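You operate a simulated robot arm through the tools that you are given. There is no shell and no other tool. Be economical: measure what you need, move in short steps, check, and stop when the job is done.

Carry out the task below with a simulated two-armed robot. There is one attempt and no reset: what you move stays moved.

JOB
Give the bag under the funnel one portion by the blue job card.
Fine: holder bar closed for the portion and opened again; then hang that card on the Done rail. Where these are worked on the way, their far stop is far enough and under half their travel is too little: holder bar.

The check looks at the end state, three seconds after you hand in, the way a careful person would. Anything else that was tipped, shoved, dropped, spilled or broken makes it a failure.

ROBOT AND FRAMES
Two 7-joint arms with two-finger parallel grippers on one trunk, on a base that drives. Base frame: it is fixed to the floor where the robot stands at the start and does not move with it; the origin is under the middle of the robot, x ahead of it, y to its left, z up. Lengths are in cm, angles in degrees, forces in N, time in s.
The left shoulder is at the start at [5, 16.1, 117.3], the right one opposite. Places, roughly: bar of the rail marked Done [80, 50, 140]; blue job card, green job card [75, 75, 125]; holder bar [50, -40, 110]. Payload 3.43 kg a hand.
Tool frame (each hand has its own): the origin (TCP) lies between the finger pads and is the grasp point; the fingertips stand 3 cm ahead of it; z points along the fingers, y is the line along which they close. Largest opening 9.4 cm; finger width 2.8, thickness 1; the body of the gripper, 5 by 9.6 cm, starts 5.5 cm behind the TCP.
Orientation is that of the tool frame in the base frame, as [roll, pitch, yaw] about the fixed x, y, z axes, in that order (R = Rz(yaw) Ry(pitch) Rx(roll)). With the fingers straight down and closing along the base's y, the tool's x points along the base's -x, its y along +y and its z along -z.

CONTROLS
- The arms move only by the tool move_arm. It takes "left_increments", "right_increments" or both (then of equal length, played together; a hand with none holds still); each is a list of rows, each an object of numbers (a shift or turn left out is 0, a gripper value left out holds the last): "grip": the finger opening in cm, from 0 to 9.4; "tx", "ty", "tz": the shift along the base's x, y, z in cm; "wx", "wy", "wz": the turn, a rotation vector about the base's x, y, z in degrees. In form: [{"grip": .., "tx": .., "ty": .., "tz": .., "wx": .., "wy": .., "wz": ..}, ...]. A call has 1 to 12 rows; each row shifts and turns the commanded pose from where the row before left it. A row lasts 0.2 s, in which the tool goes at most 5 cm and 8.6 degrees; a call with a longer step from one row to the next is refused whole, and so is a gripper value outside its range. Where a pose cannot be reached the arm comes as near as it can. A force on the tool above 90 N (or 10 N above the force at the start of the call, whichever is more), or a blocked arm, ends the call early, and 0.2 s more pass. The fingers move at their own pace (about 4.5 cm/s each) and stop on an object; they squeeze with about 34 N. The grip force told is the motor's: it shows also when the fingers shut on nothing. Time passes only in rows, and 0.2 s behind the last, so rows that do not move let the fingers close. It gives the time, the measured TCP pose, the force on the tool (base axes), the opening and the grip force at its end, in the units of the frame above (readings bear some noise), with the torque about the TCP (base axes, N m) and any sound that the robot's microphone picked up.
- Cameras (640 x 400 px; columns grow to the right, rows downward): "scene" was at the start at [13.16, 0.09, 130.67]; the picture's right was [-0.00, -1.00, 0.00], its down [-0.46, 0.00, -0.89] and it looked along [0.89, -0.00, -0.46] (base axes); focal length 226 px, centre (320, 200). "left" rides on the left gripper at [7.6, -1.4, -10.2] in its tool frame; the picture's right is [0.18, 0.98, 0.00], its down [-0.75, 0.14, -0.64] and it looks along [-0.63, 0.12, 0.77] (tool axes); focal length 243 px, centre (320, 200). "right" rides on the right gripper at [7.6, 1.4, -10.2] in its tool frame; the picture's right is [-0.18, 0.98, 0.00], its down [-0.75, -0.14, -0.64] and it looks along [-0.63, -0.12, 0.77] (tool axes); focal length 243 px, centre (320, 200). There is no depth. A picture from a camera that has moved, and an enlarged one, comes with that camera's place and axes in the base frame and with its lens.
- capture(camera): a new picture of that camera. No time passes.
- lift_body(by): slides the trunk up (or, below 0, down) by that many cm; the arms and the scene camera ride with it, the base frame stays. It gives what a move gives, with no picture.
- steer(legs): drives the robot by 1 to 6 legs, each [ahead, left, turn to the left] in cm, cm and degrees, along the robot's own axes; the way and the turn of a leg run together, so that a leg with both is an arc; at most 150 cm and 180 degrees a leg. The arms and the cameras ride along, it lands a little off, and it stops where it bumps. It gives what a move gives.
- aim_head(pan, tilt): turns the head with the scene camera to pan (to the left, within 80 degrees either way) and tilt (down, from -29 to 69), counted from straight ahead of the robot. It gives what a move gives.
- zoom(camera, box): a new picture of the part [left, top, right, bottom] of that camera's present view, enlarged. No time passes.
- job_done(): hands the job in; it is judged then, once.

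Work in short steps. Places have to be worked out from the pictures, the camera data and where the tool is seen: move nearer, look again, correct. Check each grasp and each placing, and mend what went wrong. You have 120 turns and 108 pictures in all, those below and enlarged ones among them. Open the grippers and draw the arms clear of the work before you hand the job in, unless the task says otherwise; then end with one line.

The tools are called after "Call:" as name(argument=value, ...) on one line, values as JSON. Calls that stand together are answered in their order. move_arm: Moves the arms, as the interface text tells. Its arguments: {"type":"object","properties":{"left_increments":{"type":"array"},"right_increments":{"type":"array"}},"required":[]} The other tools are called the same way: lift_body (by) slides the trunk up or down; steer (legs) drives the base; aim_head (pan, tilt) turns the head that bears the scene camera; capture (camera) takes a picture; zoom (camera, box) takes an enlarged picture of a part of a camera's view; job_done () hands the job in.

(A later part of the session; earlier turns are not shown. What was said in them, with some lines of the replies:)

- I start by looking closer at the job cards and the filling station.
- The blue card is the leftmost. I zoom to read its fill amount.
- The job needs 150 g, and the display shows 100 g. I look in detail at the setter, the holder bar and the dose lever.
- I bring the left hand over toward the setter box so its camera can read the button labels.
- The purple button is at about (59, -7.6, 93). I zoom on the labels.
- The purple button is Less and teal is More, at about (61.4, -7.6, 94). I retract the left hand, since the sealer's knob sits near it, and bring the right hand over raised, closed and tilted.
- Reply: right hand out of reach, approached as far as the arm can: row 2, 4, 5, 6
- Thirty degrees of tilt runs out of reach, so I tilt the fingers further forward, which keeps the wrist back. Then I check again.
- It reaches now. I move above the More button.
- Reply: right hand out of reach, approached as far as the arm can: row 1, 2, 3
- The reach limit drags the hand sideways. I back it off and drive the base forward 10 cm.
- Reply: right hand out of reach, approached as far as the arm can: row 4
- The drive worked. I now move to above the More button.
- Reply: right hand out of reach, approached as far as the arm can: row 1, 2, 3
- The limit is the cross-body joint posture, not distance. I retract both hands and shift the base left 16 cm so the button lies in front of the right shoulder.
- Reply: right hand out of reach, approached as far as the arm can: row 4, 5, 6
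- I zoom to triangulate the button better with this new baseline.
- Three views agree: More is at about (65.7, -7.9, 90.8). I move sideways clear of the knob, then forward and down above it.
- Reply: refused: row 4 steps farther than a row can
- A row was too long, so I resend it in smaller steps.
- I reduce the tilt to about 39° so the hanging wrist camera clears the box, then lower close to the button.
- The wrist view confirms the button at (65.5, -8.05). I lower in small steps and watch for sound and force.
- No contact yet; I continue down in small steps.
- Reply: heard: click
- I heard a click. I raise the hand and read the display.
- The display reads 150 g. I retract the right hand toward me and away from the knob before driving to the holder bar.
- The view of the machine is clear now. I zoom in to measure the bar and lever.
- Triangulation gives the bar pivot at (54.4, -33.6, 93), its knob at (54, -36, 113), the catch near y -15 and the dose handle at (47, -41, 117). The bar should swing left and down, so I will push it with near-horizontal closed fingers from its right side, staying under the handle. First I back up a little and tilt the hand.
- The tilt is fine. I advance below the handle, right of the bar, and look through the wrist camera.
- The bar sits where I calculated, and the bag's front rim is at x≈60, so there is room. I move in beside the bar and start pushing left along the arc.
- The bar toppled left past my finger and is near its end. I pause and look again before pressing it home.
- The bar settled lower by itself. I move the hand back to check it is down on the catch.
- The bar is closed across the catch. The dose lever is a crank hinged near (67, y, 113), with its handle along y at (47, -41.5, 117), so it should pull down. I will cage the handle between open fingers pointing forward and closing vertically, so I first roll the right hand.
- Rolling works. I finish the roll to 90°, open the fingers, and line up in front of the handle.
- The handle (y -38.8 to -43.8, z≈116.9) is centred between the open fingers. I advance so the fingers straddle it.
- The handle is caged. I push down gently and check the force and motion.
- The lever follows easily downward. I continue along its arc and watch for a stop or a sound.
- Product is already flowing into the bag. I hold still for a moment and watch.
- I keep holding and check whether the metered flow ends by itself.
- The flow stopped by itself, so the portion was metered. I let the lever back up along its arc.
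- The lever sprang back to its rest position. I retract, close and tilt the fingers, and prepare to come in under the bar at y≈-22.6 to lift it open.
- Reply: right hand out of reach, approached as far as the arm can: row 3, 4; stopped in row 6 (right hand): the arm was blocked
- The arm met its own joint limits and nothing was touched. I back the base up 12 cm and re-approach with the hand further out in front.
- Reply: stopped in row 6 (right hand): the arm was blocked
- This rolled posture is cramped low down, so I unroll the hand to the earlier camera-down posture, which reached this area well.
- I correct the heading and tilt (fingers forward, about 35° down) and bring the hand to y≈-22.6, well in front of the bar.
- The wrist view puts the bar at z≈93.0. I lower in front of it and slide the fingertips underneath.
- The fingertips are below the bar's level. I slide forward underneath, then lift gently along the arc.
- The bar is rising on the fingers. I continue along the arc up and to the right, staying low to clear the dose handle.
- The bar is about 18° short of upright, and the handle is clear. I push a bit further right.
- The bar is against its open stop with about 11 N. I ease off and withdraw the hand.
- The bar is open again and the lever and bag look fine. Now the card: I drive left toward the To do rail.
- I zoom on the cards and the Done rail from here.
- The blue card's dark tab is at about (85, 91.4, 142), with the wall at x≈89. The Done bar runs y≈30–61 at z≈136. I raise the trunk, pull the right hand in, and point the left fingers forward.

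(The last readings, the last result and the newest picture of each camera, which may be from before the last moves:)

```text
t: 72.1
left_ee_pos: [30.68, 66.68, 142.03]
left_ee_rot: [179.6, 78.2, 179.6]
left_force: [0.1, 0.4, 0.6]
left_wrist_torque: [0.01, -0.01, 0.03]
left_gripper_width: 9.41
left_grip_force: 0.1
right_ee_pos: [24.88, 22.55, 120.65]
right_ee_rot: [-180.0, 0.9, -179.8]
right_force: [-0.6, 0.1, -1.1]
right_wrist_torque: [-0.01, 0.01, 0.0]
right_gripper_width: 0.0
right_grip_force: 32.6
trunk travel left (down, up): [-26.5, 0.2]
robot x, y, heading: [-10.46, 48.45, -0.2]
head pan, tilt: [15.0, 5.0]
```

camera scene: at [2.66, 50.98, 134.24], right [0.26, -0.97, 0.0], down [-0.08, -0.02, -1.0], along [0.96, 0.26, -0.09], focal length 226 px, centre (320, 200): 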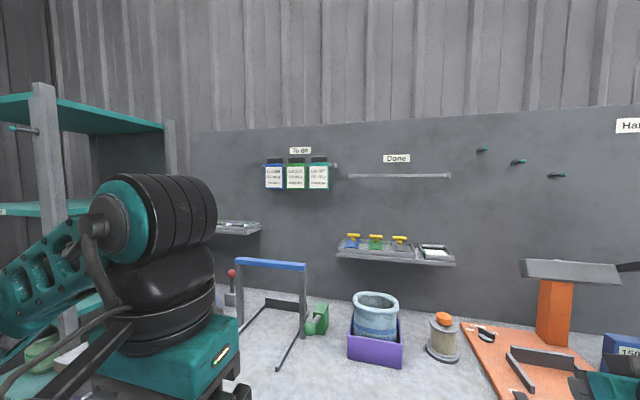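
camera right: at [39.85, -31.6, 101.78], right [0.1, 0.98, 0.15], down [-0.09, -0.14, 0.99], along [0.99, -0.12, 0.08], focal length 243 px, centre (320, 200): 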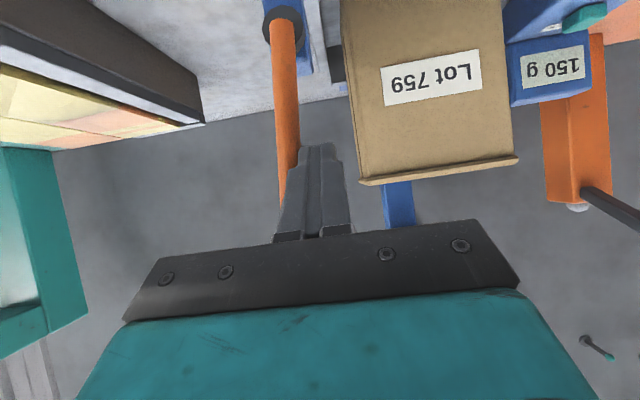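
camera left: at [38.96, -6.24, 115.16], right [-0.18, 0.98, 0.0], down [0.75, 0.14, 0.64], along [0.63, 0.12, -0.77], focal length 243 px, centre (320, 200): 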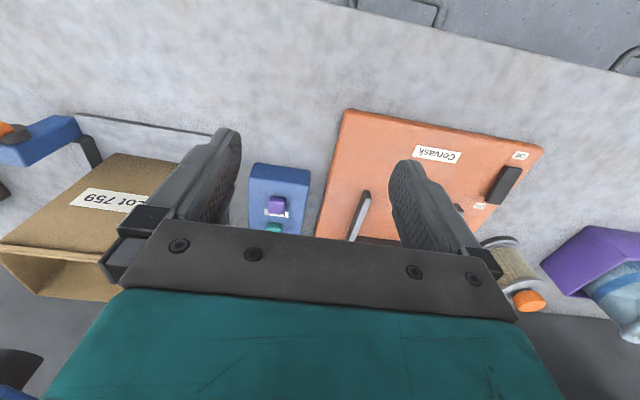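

Both hands are set. I drive left 24 and ahead 22 toward the cards.

Call:
steer(legs=[[0, 24, 0], [22, 0, 0]])

Call:
capture(camera="left")

Call:
capture(camera="scene")

```text
t: 75.3
left_ee_pos: [50.02, 91.82, 142.05]
left_ee_rot: [179.8, 78.1, -179.5]
left_force: [-0.3, 0.2, -0.1]
left_wrist_torque: [-0.02, -0.02, 0.02]
left_gripper_width: 9.38
left_grip_force: 0.0
right_ee_pos: [44.6, 47.69, 120.6]
right_ee_rot: [-180.0, 1.0, -179.4]
right_force: [0.4, 0.5, 0.3]
right_wrist_torque: [0.01, -0.02, -0.01]
right_gripper_width: 0.0
right_grip_force: 32.9
trunk travel left (down, up): [-26.5, 0.2]
robot x, y, heading: [9.35, 73.41, 0.2]
head pan, tilt: [15.0, 5.0]
stopped in leg 2: the robot was blocked; the commanded pose is now the measured one
```

```text
42 pictures are left
camera left: at [38.45, 90.35, 136.7], right [-0.05, 0.98, -0.18], down [-0.47, 0.14, 0.87], along [0.88, 0.13, 0.46], focal length 243 px, centre (320, 200)
```

left: 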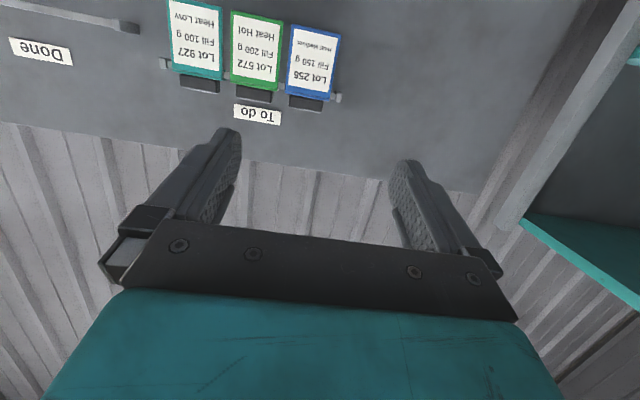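

```text
41 pictures are left
camera scene: at [22.04, 75.85, 140.77], right [0.27, -0.96, 0.0], down [-0.08, -0.02, -1.0], along [0.96, 0.27, -0.09], focal length 226 px, centre (320, 200)
```

scene: 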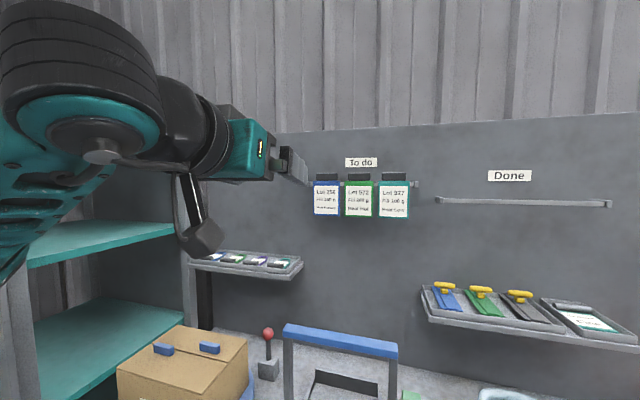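

The base touches the bench at x≈9.4, so the arm must do the rest. I extend the left hand forward to see whether it reaches.

Call:
move_arm(left_increments=[{"tx": 4, "ty": -0.4}, {"tx": 4, "ty": -0.4}, {"tx": 4}, {"tx": 4}, {"tx": 4}, {"tx": 3}, {}])

Call:
capture(camera="left")

```text
t: 76.9
left_ee_pos: [73.05, 90.93, 142.0]
left_ee_rot: [179.6, 77.9, -179.9]
left_force: [-0.3, 0.2, 0.0]
left_wrist_torque: [0.0, 0.0, 0.04]
left_gripper_width: 9.39
left_grip_force: 0.0
right_ee_pos: [44.7, 47.66, 120.51]
right_ee_rot: [180.0, 1.0, -179.5]
right_force: [0.3, 0.6, 0.2]
right_wrist_torque: [0.0, -0.01, -0.02]
right_gripper_width: 0.0
right_grip_force: 32.7
trunk travel left (down, up): [-26.5, 0.2]
robot x, y, heading: [9.28, 73.06, 0.4]
head pan, tilt: [15.0, 5.0]
```

```text
40 pictures are left
camera left: at [61.51, 89.6, 136.73], right [-0.05, 0.98, -0.18], down [-0.47, 0.14, 0.87], along [0.88, 0.13, 0.46], focal length 243 px, centre (320, 200)
```

left: 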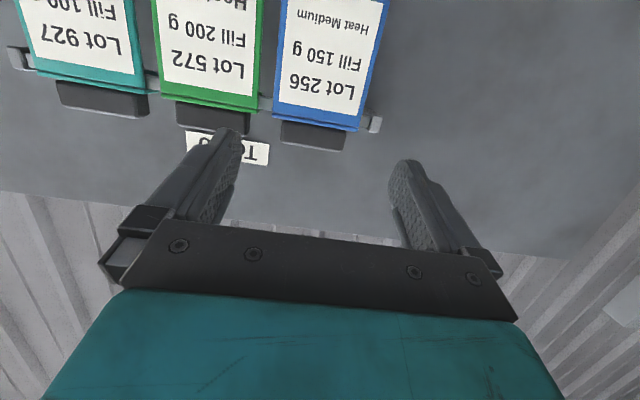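

It reaches. The tab spans y 88.2–94.3 with a 3 cm gap to the green tab. I set the opening to 8.4, level the fingers, line up at (y 91.25, z 142.7) and approach.

Call:
move_arm(left_increments=[{"grip": 8.4, "wy": -8, "ty": 0.3, "tz": 0.7}, {"tx": 3}, {"tx": 2.5}, {}])

Call:
capture(camera="left")

Call:
zoom(camera="scene", box=[240, 120, 440, 245])

```text
t: 77.9
left_ee_pos: [78.67, 91.25, 142.87]
left_ee_rot: [179.9, 85.8, -179.6]
left_force: [0.0, 0.1, -0.2]
left_wrist_torque: [0.05, 0.02, 0.03]
left_gripper_width: 8.42
left_grip_force: 0.0
right_ee_pos: [44.68, 47.7, 120.66]
right_ee_rot: [-180.0, 0.8, -179.4]
right_force: [0.1, -0.6, 0.2]
right_wrist_torque: [-0.03, 0.01, -0.01]
right_gripper_width: 0.0
right_grip_force: 33.2
trunk travel left (down, up): [-26.5, 0.2]
robot x, y, heading: [9.53, 73.15, 0.4]
head pan, tilt: [15.0, 5.0]
```

```text
39 pictures are left
camera left: at [67.94, 89.83, 135.94], right [-0.02, 0.98, -0.18], down [-0.59, 0.14, 0.8], along [0.81, 0.13, 0.58], focal length 243 px, centre (320, 200)
```

left: 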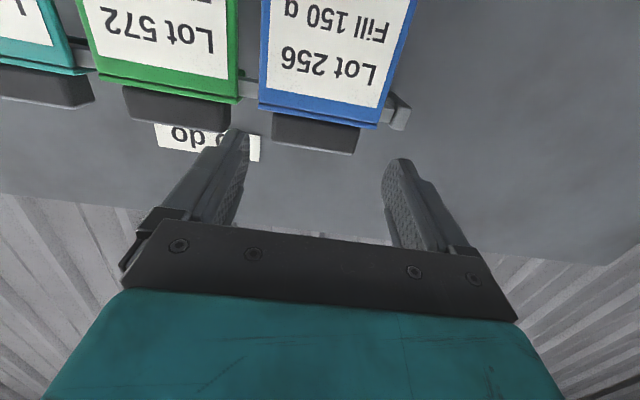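

```text
3.20 times, centred on (340, 182) of scene
camera zoom: at [22.14, 75.82, 140.75], right [0.27, -0.96, 0.0], down [-0.08, -0.02, -1.0], along [0.96, 0.27, -0.09], focal length 723 px, centre (256, 256)
```

zoom: 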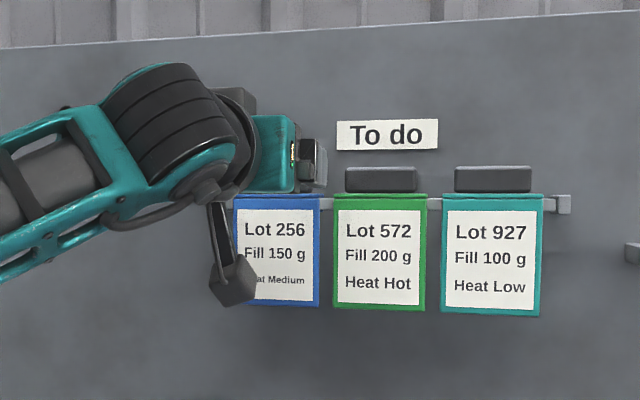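

Alignment is good: the tab is centred at y 91.1, z 142.2, and the gap to the green tab is clear. I advance to straddle it.

Call:
move_arm(left_increments=[{"tx": 2}, {"tx": 1.8}, {"tx": 1.4}, {}])

Call:
capture(camera="left")

```text
t: 78.9
left_ee_pos: [83.71, 91.24, 142.75]
left_ee_rot: [180.0, 86.0, -179.6]
left_force: [0.2, 1.2, 0.2]
left_wrist_torque: [-0.01, 0.02, -0.01]
left_gripper_width: 8.39
left_grip_force: 0.0
right_ee_pos: [44.58, 47.75, 120.58]
right_ee_rot: [180.0, 1.0, -179.3]
right_force: [0.1, 0.2, 0.5]
right_wrist_torque: [0.0, -0.03, 0.02]
right_gripper_width: 0.02
right_grip_force: 32.6
trunk travel left (down, up): [-26.5, 0.2]
robot x, y, heading: [9.35, 72.87, 0.5]
head pan, tilt: [15.0, 5.0]
```

```text
37 pictures are left
camera left: at [73.08, 89.84, 135.86], right [-0.02, 0.98, -0.18], down [-0.59, 0.14, 0.8], along [0.81, 0.13, 0.58], focal length 243 px, centre (320, 200)
```

left: 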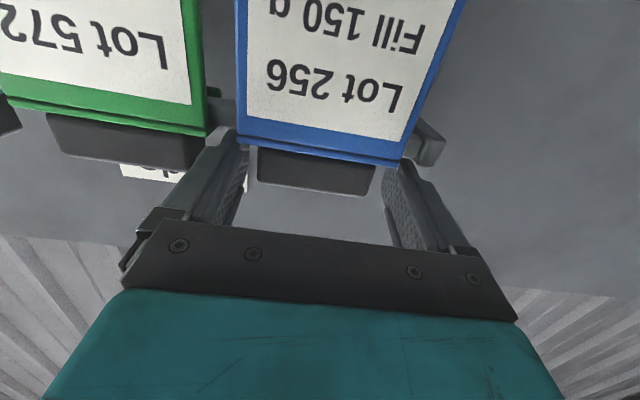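

The tab sits between the fingers. I close on it.

Call:
move_arm(left_increments=[{"grip": 5}, {"grip": 5}, {"grip": 4}, {}])

Call:
capture(camera="left")

```text
t: 79.9
left_ee_pos: [83.73, 91.22, 142.76]
left_ee_rot: [-179.9, 85.9, -179.4]
left_force: [0.2, -0.5, 0.9]
left_wrist_torque: [0.02, -0.05, -0.02]
left_gripper_width: 6.35
left_grip_force: 34.4
right_ee_pos: [44.61, 47.84, 120.57]
right_ee_rot: [179.9, 0.9, -179.3]
right_force: [0.0, -0.3, -0.1]
right_wrist_torque: [0.02, -0.02, 0.0]
right_gripper_width: 0.0
right_grip_force: 33.3
trunk travel left (down, up): [-26.5, 0.2]
robot x, y, heading: [9.42, 72.91, 0.6]
head pan, tilt: [15.0, 5.0]
```

```text
36 pictures are left
camera left: at [73.08, 89.83, 135.85], right [-0.02, 0.98, -0.18], down [-0.59, 0.14, 0.8], along [0.81, 0.13, 0.58], focal length 243 px, centre (320, 200)
```

left: 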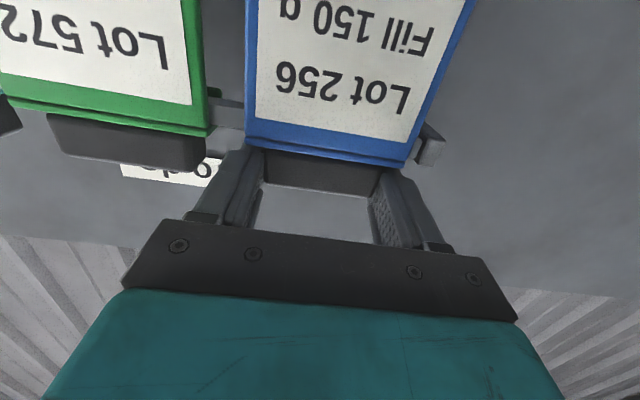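

The card's tab is firmly held. I lift it straight up off the rail.

Call:
move_arm(left_increments=[{"tz": 1}, {"tz": 1.5}, {"tz": 1.5}, {"tz": 1}, {}])

Call:
capture(camera="left")

Call:
capture(camera="scene")

```text
t: 81.1
left_ee_pos: [83.91, 91.22, 147.83]
left_ee_rot: [-179.6, 85.9, -179.0]
left_force: [-0.7, 0.8, -0.5]
left_wrist_torque: [0.01, -0.03, 0.01]
left_gripper_width: 6.34
left_grip_force: 33.9
right_ee_pos: [44.54, 47.76, 120.53]
right_ee_rot: [179.9, 0.9, -179.4]
right_force: [0.2, -0.1, -0.1]
right_wrist_torque: [0.01, -0.01, 0.02]
right_gripper_width: 0.01
right_grip_force: 32.7
trunk travel left (down, up): [-26.5, 0.2]
robot x, y, heading: [9.56, 73.36, 0.2]
head pan, tilt: [15.0, 5.0]
```

```text
35 pictures are left
camera left: at [73.07, 89.7, 140.92], right [-0.02, 0.98, -0.18], down [-0.59, 0.14, 0.8], along [0.81, 0.13, 0.57], focal length 243 px, centre (320, 200)
```

left: 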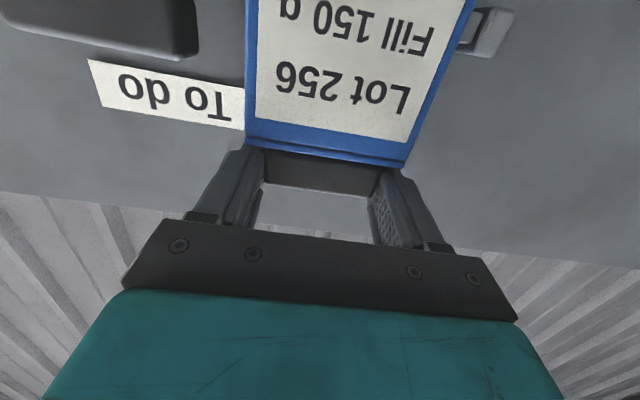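

```text
34 pictures are left
camera scene: at [22.16, 75.83, 140.75], right [0.27, -0.96, 0.0], down [-0.08, -0.02, -1.0], along [0.96, 0.27, -0.09], focal length 226 px, centre (320, 200)
```

scene: 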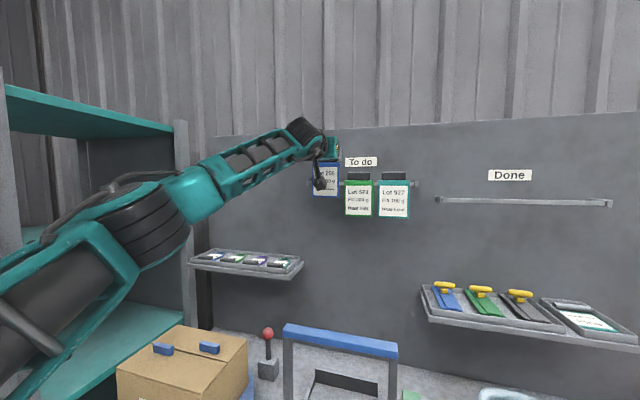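

It lifted freely by 5 cm with no resistance. I pull it back from the wall gently.

Call:
move_arm(left_increments=[{"tz": 0.7}, {"tx": -1.5}, {"tx": -2}, {"tx": -3}, {"tx": -4}, {}])

Call:
capture(camera="scene")

```text
t: 82.5
left_ee_pos: [73.32, 91.17, 148.71]
left_ee_rot: [-179.7, 85.9, -179.2]
left_force: [-0.1, 0.1, -1.4]
left_wrist_torque: [-0.02, 0.03, -0.01]
left_gripper_width: 6.34
left_grip_force: 34.4
right_ee_pos: [44.75, 47.77, 120.58]
right_ee_rot: [-180.0, 0.9, -179.5]
right_force: [1.1, -0.5, 0.3]
right_wrist_torque: [0.0, 0.04, 0.06]
right_gripper_width: 0.01
right_grip_force: 33.2
trunk travel left (down, up): [-26.5, 0.2]
robot x, y, heading: [9.51, 73.46, 0.4]
head pan, tilt: [15.0, 5.0]
```

```text
33 pictures are left
camera scene: at [22.21, 75.8, 140.74], right [0.27, -0.96, 0.0], down [-0.08, -0.02, -1.0], along [0.96, 0.27, -0.09], focal length 226 px, centre (320, 200)
```

scene: 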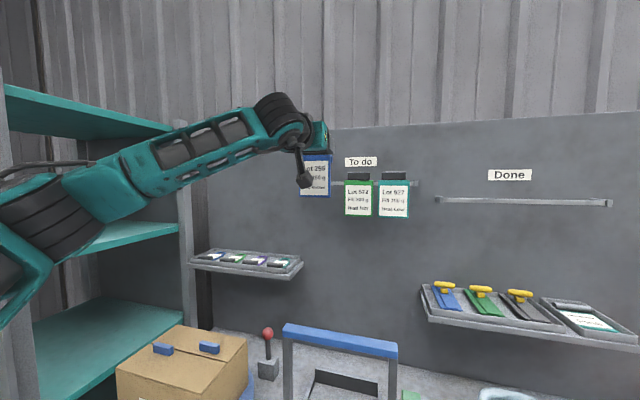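

The card is off. Before driving to the Done rail I pull the right hand in, to clear the sealer knob, then back off, shift right and look.

Call:
move_arm(right_increments=[{"tx": -3, "ty": -1}, {"tx": -3, "ty": -1}, {"tx": -3, "ty": -1}, {}])

Call:
steer(legs=[[-12, 0, 0], [0, -37, 0]])

Call:
aim_head(pan=20, tilt=5)

Call:
capture(camera="scene")

Call:
capture(camera="left")

```text
t: 83.5
left_ee_pos: [73.44, 91.14, 148.46]
left_ee_rot: [-179.6, 86.0, -179.0]
left_force: [0.0, 0.5, -1.2]
left_wrist_torque: [-0.01, 0.03, 0.02]
left_gripper_width: 6.34
left_grip_force: 34.3
right_ee_pos: [35.66, 44.62, 120.73]
right_ee_rot: [180.0, 1.0, -179.4]
right_force: [-0.2, 0.7, -0.6]
right_wrist_torque: [-0.06, 0.02, 0.0]
right_gripper_width: 0.0
right_grip_force: 32.8
trunk travel left (down, up): [-26.5, 0.2]
robot x, y, heading: [9.36, 73.18, 0.3]
head pan, tilt: [15.0, 5.0]
```

```text
t: 86.7
left_ee_pos: [61.75, 53.94, 148.67]
left_ee_rot: [-179.9, 85.9, -179.6]
left_force: [0.0, -0.7, -1.1]
left_wrist_torque: [0.01, -0.03, -0.01]
left_gripper_width: 6.35
left_grip_force: 33.8
right_ee_pos: [24.03, 7.42, 120.67]
right_ee_rot: [179.9, 1.0, -179.6]
right_force: [1.9, -0.8, -0.4]
right_wrist_torque: [0.01, 0.0, 0.02]
right_gripper_width: 0.0
right_grip_force: 33.1
trunk travel left (down, up): [-26.5, 0.2]
robot x, y, heading: [-2.4, 35.85, 0.2]
head pan, tilt: [15.0, 5.0]
```

```text
t: 87.3
left_ee_pos: [61.75, 53.91, 148.62]
left_ee_rot: [-179.6, 85.9, -179.3]
left_force: [-0.2, 0.2, -0.1]
left_wrist_torque: [0.03, -0.02, 0.01]
left_gripper_width: 6.33
left_grip_force: 34.5
right_ee_pos: [23.9, 7.57, 120.58]
right_ee_rot: [180.0, 0.9, -179.5]
right_force: [0.0, 0.6, -0.4]
right_wrist_torque: [-0.02, -0.01, 0.01]
right_gripper_width: 0.01
right_grip_force: 32.9
trunk travel left (down, up): [-26.5, 0.2]
robot x, y, heading: [-2.25, 36.28, 0.5]
head pan, tilt: [20.0, 5.0]
```

```text
32 pictures are left
camera scene: at [10.38, 39.42, 140.75], right [0.35, -0.94, 0.0], down [-0.08, -0.03, -1.0], along [0.93, 0.35, -0.09], focal length 226 px, centre (320, 200)
```

scene: 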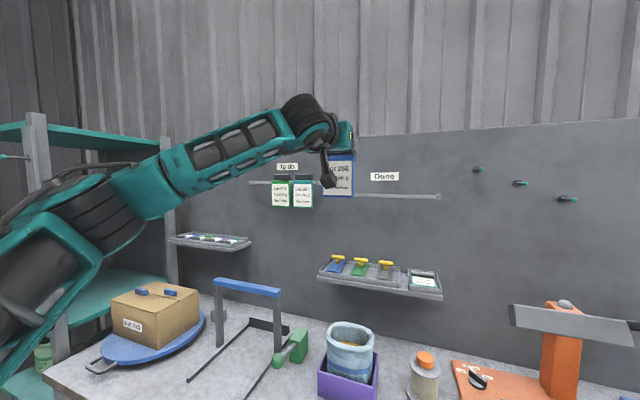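

```text
31 pictures are left
camera left: at [51.1, 52.48, 141.71], right [-0.02, 0.98, -0.18], down [-0.59, 0.14, 0.8], along [0.81, 0.12, 0.57], focal length 243 px, centre (320, 200)
```

left: 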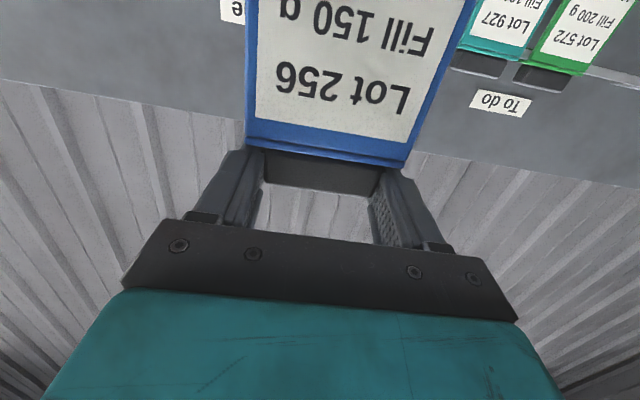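

I zoom here to measure both rails' bars for relative height and depth.

Call:
zoom(camera="scene", box=[240, 140, 448, 270])

```text
3.08 times, centred on (344, 205) of scene
camera zoom: at [10.38, 39.42, 140.75], right [0.35, -0.94, 0.0], down [-0.08, -0.03, -1.0], along [0.93, 0.35, -0.09], focal length 695 px, centre (246, 185)
```

zoom: 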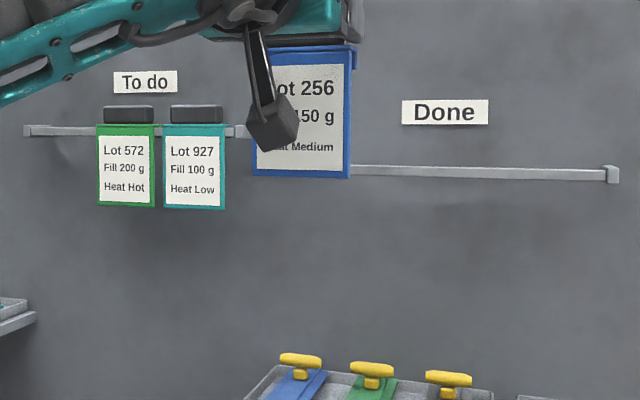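

The Done bar is 4.05 cm lower than the To do bar at the same stand-off (x≈85.5), so the hung TCP should be about (83.7, 53.9, 138.7). I drive forward 10 cm.

Call:
steer(legs=[[10, 0, 0]])

Call:
move_arm(left_increments=[{"tx": 3, "tz": -1.5}, {"tx": 3, "tz": -1}, {"tx": 2, "tz": -1}, {}])

Call:
capture(camera="scene")

Call:
capture(camera="left")

```text
t: 88.5
left_ee_pos: [71.98, 53.92, 148.62]
left_ee_rot: [-179.5, 85.9, -179.2]
left_force: [0.3, 0.2, -0.9]
left_wrist_torque: [0.0, 0.0, 0.02]
left_gripper_width: 6.32
left_grip_force: 34.1
right_ee_pos: [34.15, 7.4, 120.58]
right_ee_rot: [-180.0, 0.9, -179.7]
right_force: [0.9, 0.1, -0.2]
right_wrist_torque: [0.03, 0.03, 0.01]
right_gripper_width: 0.01
right_grip_force: 33.3
trunk travel left (down, up): [-26.5, 0.2]
robot x, y, heading: [7.85, 35.96, 0.2]
head pan, tilt: [20.0, 5.0]
```

```text
t: 89.5
left_ee_pos: [79.93, 53.8, 145.15]
left_ee_rot: [-179.9, 86.0, -179.6]
left_force: [0.0, 0.2, -1.5]
left_wrist_torque: [-0.04, 0.03, -0.02]
left_gripper_width: 6.34
left_grip_force: 34.5
right_ee_pos: [33.92, 7.38, 120.7]
right_ee_rot: [180.0, 0.9, -179.5]
right_force: [-0.5, -0.5, -0.2]
right_wrist_torque: [-0.02, -0.04, -0.02]
right_gripper_width: 0.0
right_grip_force: 33.1
trunk travel left (down, up): [-26.5, 0.2]
robot x, y, heading: [7.69, 36.17, 0.2]
head pan, tilt: [20.0, 5.0]
```

```text
29 pictures are left
camera scene: at [20.41, 39.45, 140.75], right [0.35, -0.94, 0.0], down [-0.08, -0.03, -1.0], along [0.93, 0.34, -0.09], focal length 226 px, centre (320, 200)
```

scene: 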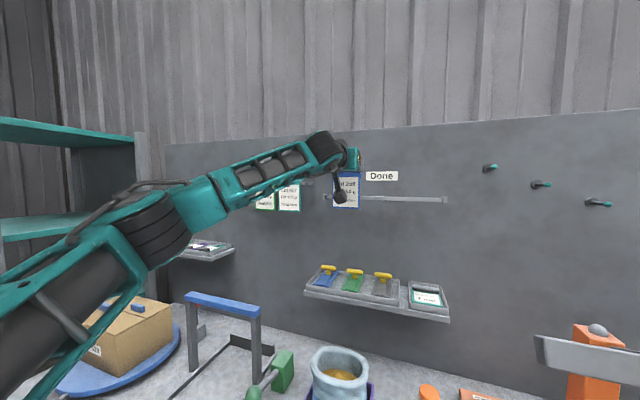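

```text
28 pictures are left
camera left: at [69.26, 52.47, 138.07], right [-0.02, 0.98, -0.18], down [-0.59, 0.14, 0.8], along [0.81, 0.12, 0.58], focal length 243 px, centre (320, 200)
```

left: 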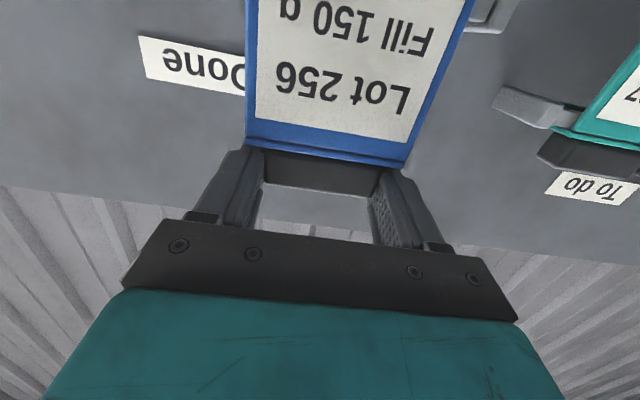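

The left end cap of the Done bar is at y≈61.5, so y 52 leaves good room. I advance over the bar at a safe height.

Call:
move_arm(left_increments=[{"tx": 1, "ty": -1.8}, {"tx": 1.5}, {"tx": 1.4}, {}])

Call:
capture(camera="left")

Call:
zoom(camera="scene", box=[290, 140, 450, 240])

```text
t: 90.5
left_ee_pos: [83.94, 52.05, 145.22]
left_ee_rot: [-179.3, 85.8, -179.0]
left_force: [-0.3, -0.2, -1.2]
left_wrist_torque: [-0.04, -0.02, -0.01]
left_gripper_width: 6.33
left_grip_force: 34.3
right_ee_pos: [33.9, 7.49, 120.86]
right_ee_rot: [-180.0, 0.9, -179.6]
right_force: [0.8, 0.2, 0.0]
right_wrist_torque: [-0.01, -0.03, -0.04]
right_gripper_width: 0.02
right_grip_force: 33.2
trunk travel left (down, up): [-26.5, 0.2]
robot x, y, heading: [7.54, 35.9, 0.0]
head pan, tilt: [20.0, 5.0]
```

```text
27 pictures are left
camera left: at [73.15, 50.66, 138.22], right [-0.02, 0.98, -0.18], down [-0.59, 0.14, 0.8], along [0.81, 0.12, 0.57], focal length 243 px, centre (320, 200)
```

left: 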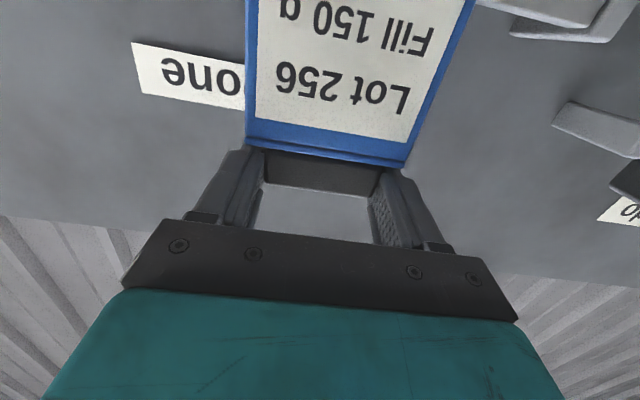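

```text
4.00 times, centred on (370, 190) of scene
camera zoom: at [20.43, 39.48, 140.75], right [0.35, -0.94, 0.0], down [-0.08, -0.03, -1.0], along [0.93, 0.34, -0.09], focal length 904 px, centre (120, 240)
```

zoom: 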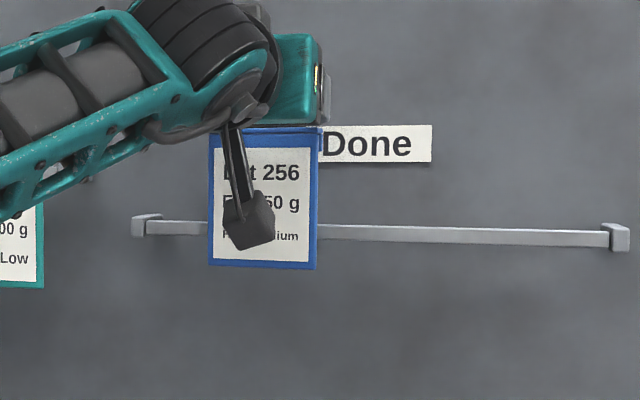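

The card is in front of the bar with its fold above it. I lower slowly and watch the force.

Call:
move_arm(left_increments=[{"tz": -1, "tx": -0.1}, {"tz": -1}, {"tz": -1}, {"tz": -1}, {"tz": -0.7}, {"tz": -0.6}, {"tz": -0.5}, {}])

Call:
zoom(camera="scene", box=[290, 140, 450, 240])

Call:
capture(camera="left")

```text
t: 92.3
left_ee_pos: [83.79, 52.0, 139.3]
left_ee_rot: [-179.8, 86.0, -179.4]
left_force: [-0.8, -0.1, 0.0]
left_wrist_torque: [0.01, 0.02, -0.02]
left_gripper_width: 6.36
left_grip_force: 34.0
right_ee_pos: [33.94, 7.4, 120.75]
right_ee_rot: [-180.0, 0.8, -179.7]
right_force: [0.4, -0.1, -0.3]
right_wrist_torque: [-0.08, -0.04, 0.02]
right_gripper_width: 0.0
right_grip_force: 33.1
trunk travel left (down, up): [-26.5, 0.2]
robot x, y, heading: [7.87, 36.37, 0.2]
head pan, tilt: [20.0, 5.0]
```

```text
4.00 times, centred on (370, 190) of scene
camera zoom: at [20.44, 39.44, 140.75], right [0.35, -0.94, 0.0], down [-0.08, -0.03, -1.0], along [0.93, 0.34, -0.09], focal length 904 px, centre (120, 240)
```

zoom: 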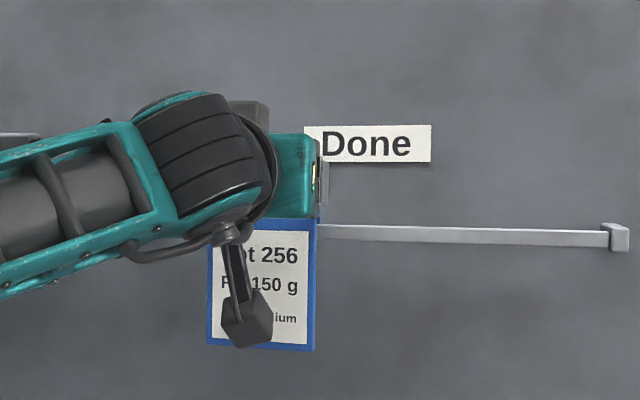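

```text
24 pictures are left
camera left: at [73.01, 50.62, 132.45], right [-0.02, 0.98, -0.18], down [-0.59, 0.14, 0.8], along [0.81, 0.12, 0.57], focal length 243 px, centre (320, 200)
```

left: 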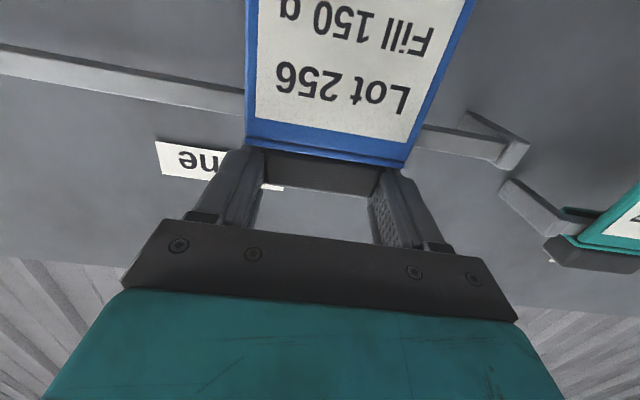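

It is nearly seated, with no force yet. I lower the last bit.

Call:
move_arm(left_increments=[{"tz": -0.3}, {"tz": -0.3}, {"tz": -0.2}, {}])

Call:
capture(camera="left")

```text
t: 93.3
left_ee_pos: [83.52, 52.06, 138.74]
left_ee_rot: [-179.4, 86.2, -179.1]
left_force: [3.7, 0.9, 8.6]
left_wrist_torque: [0.07, -0.12, -0.06]
left_gripper_width: 6.35
left_grip_force: 33.7
right_ee_pos: [33.97, 7.38, 120.69]
right_ee_rot: [-180.0, 0.9, -179.6]
right_force: [0.1, -0.1, -0.2]
right_wrist_torque: [0.02, -0.02, -0.01]
right_gripper_width: 0.0
right_grip_force: 32.4
trunk travel left (down, up): [-26.5, 0.2]
robot x, y, heading: [7.85, 35.92, 0.2]
head pan, tilt: [20.0, 5.0]
```

```text
23 pictures are left
camera left: at [72.96, 50.67, 131.8], right [-0.02, 0.98, -0.18], down [-0.59, 0.14, 0.79], along [0.81, 0.12, 0.58], focal length 243 px, centre (320, 200)
```

left: 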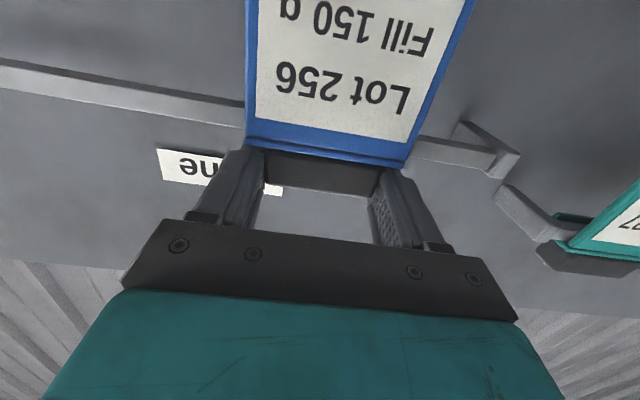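

It is seated at exactly the predicted height (138.7) with 8.6 N upward. I ease up slightly and give a tiny backward tug to confirm it is hooked.

Call:
move_arm(left_increments=[{"tz": 0.2}, {"tx": -0.4}, {"tx": -0.4}, {}])

```text
t: 94.3
left_ee_pos: [83.36, 52.04, 138.76]
left_ee_rot: [179.8, 85.9, -179.8]
left_force: [33.3, -2.0, 18.4]
left_wrist_torque: [0.0, -0.94, 0.03]
left_gripper_width: 6.35
left_grip_force: 34.1
right_ee_pos: [34.25, 7.34, 120.52]
right_ee_rot: [179.9, 0.7, -179.9]
right_force: [0.3, -0.5, -0.7]
right_wrist_torque: [0.0, -0.03, 0.02]
right_gripper_width: 0.0
right_grip_force: 33.1
trunk travel left (down, up): [-26.5, 0.2]
robot x, y, heading: [7.71, 36.07, 0.2]
head pan, tilt: [20.0, 5.0]
```

It resists with 33 N, so the hook holds behind the bar. I release the tug.

Call:
move_arm(left_increments=[{"tx": 0.4}, {"tx": 0.3}, {}])

```text
t: 95.1
left_ee_pos: [83.46, 52.02, 138.77]
left_ee_rot: [-179.3, 85.8, -179.1]
left_force: [-2.0, -0.3, 7.8]
left_wrist_torque: [0.07, 0.01, 0.03]
left_gripper_width: 6.34
left_grip_force: 33.6
right_ee_pos: [33.87, 7.45, 120.72]
right_ee_rot: [179.9, 1.0, -179.5]
right_force: [-0.1, 0.3, 0.0]
right_wrist_torque: [-0.01, -0.01, 0.04]
right_gripper_width: 0.01
right_grip_force: 32.8
trunk travel left (down, up): [-26.5, 0.2]
robot x, y, heading: [7.79, 36.03, 0.3]
head pan, tilt: [20.0, 5.0]
```

The forces are back to small values. I open the gripper slowly and withdraw straight back.

Call:
move_arm(left_increments=[{"grip": 7}, {"grip": 8}, {"grip": 8.6}, {}, {"tx": -1.5}, {"tx": -2}, {"tx": -3}, {"tx": -4}, {"tx": -4}, {}])

Call:
zoom(camera="scene", box=[250, 130, 450, 255])

Call:
capture(camera="left")

```text
t: 97.3
left_ee_pos: [69.18, 52.17, 138.72]
left_ee_rot: [-179.1, 85.9, -178.8]
left_force: [-0.1, 0.5, -0.5]
left_wrist_torque: [0.01, 0.02, 0.01]
left_gripper_width: 8.58
left_grip_force: 0.0
right_ee_pos: [34.01, 7.45, 120.68]
right_ee_rot: [-180.0, 0.9, -179.7]
right_force: [0.2, -0.1, 0.4]
right_wrist_torque: [0.0, -0.01, -0.03]
right_gripper_width: 0.0
right_grip_force: 33.2
trunk travel left (down, up): [-26.5, 0.2]
robot x, y, heading: [7.71, 36.48, 0.2]
head pan, tilt: [20.0, 5.0]
```

```text
3.20 times, centred on (350, 192) of scene
camera zoom: at [20.47, 39.43, 140.74], right [0.35, -0.94, 0.0], down [-0.08, -0.03, -1.0], along [0.93, 0.34, -0.09], focal length 723 px, centre (224, 224)
```

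zoom: 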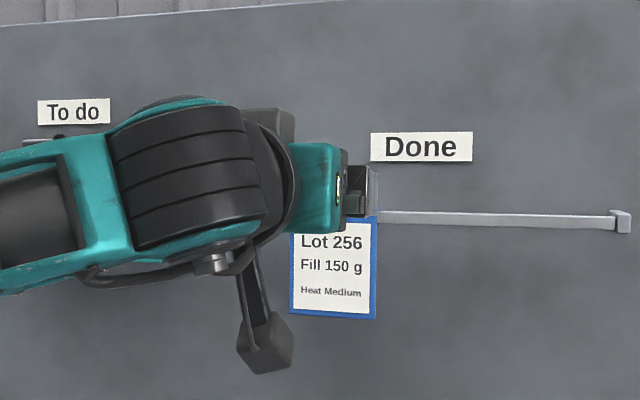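

```text
21 pictures are left
camera left: at [58.46, 50.73, 131.8], right [-0.02, 0.98, -0.18], down [-0.59, 0.14, 0.8], along [0.81, 0.12, 0.57], focal length 243 px, centre (320, 200)
```

left: 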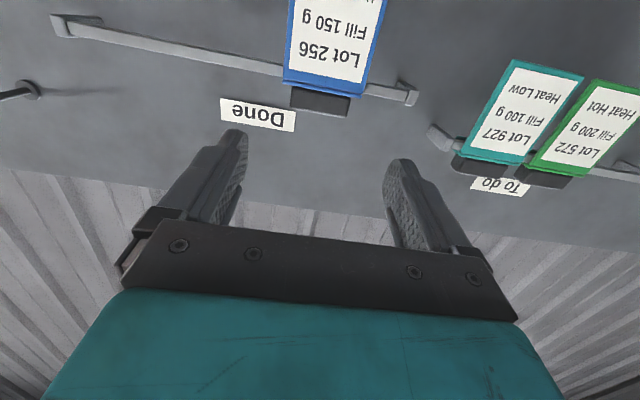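

The blue card hangs on the Done rail and the other cards are untouched. I back the robot away, open the right gripper and do a final check.

Call:
steer(legs=[[-30, 0, 0]])

Call:
move_arm(right_increments=[{"grip": 6}, {"grip": 6}])

Call:
aim_head(pan=0, tilt=12)

Call:
capture(camera="scene")

```text
t: 99.3
left_ee_pos: [39.16, 51.95, 138.79]
left_ee_rot: [-179.5, 85.9, -179.2]
left_force: [-0.2, -0.3, -0.3]
left_wrist_torque: [0.0, 0.01, -0.01]
left_gripper_width: 8.6
left_grip_force: 0.2
right_ee_pos: [3.86, 7.37, 120.68]
right_ee_rot: [-180.0, 1.0, -179.6]
right_force: [-1.2, -0.1, 0.4]
right_wrist_torque: [-0.02, -0.03, 0.02]
right_gripper_width: 0.02
right_grip_force: 32.7
trunk travel left (down, up): [-26.5, 0.2]
robot x, y, heading: [-22.14, 36.09, 0.2]
head pan, tilt: [20.0, 5.0]
```

```text
t: 99.9
left_ee_pos: [39.28, 52.06, 138.67]
left_ee_rot: [-179.3, 85.9, -179.1]
left_force: [-0.5, 0.4, 0.2]
left_wrist_torque: [0.0, -0.03, -0.02]
left_gripper_width: 8.61
left_grip_force: 0.0
right_ee_pos: [4.05, 7.48, 120.61]
right_ee_rot: [180.0, 0.9, -179.6]
right_force: [-0.4, 0.2, -0.1]
right_wrist_torque: [-0.04, 0.03, 0.02]
right_gripper_width: 5.06
right_grip_force: 0.0
trunk travel left (down, up): [-26.5, 0.2]
robot x, y, heading: [-22.34, 35.69, 0.0]
head pan, tilt: [20.0, 5.0]
```

```text
t: 100.8
left_ee_pos: [39.25, 51.94, 138.71]
left_ee_rot: [-179.5, 85.9, -179.2]
left_force: [0.8, -0.6, 0.0]
left_wrist_torque: [-0.01, 0.01, 0.03]
left_gripper_width: 8.63
left_grip_force: 0.1
right_ee_pos: [3.93, 7.31, 120.77]
right_ee_rot: [-180.0, 0.9, -179.6]
right_force: [0.3, -0.2, -0.2]
right_wrist_torque: [-0.01, 0.0, 0.01]
right_gripper_width: 5.99
right_grip_force: 0.0
trunk travel left (down, up): [-26.5, 0.2]
robot x, y, heading: [-22.3, 35.88, 0.4]
head pan, tilt: [0.0, 12.0]
```

```text
20 pictures are left
camera scene: at [-8.85, 36.2, 139.62], right [0.01, -1.0, 0.0], down [-0.21, 0.0, -0.98], along [0.98, 0.0, -0.21], focal length 226 px, centre (320, 200)
```

scene: 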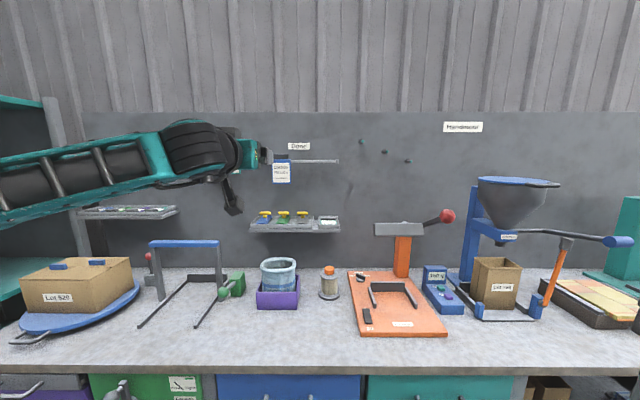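

Everything is in order: the bag is upright, the bar is open, the lever is up, the setter reads 150 g and the card is on the Done rail. I hand in.

Call:
job_done()

```text
The job is handed in.
```

The bag under the funnel got one 150 g portion with the holder bar closed, the bar is open again, and the blue card (Lot 256) hangs on the Done rail.
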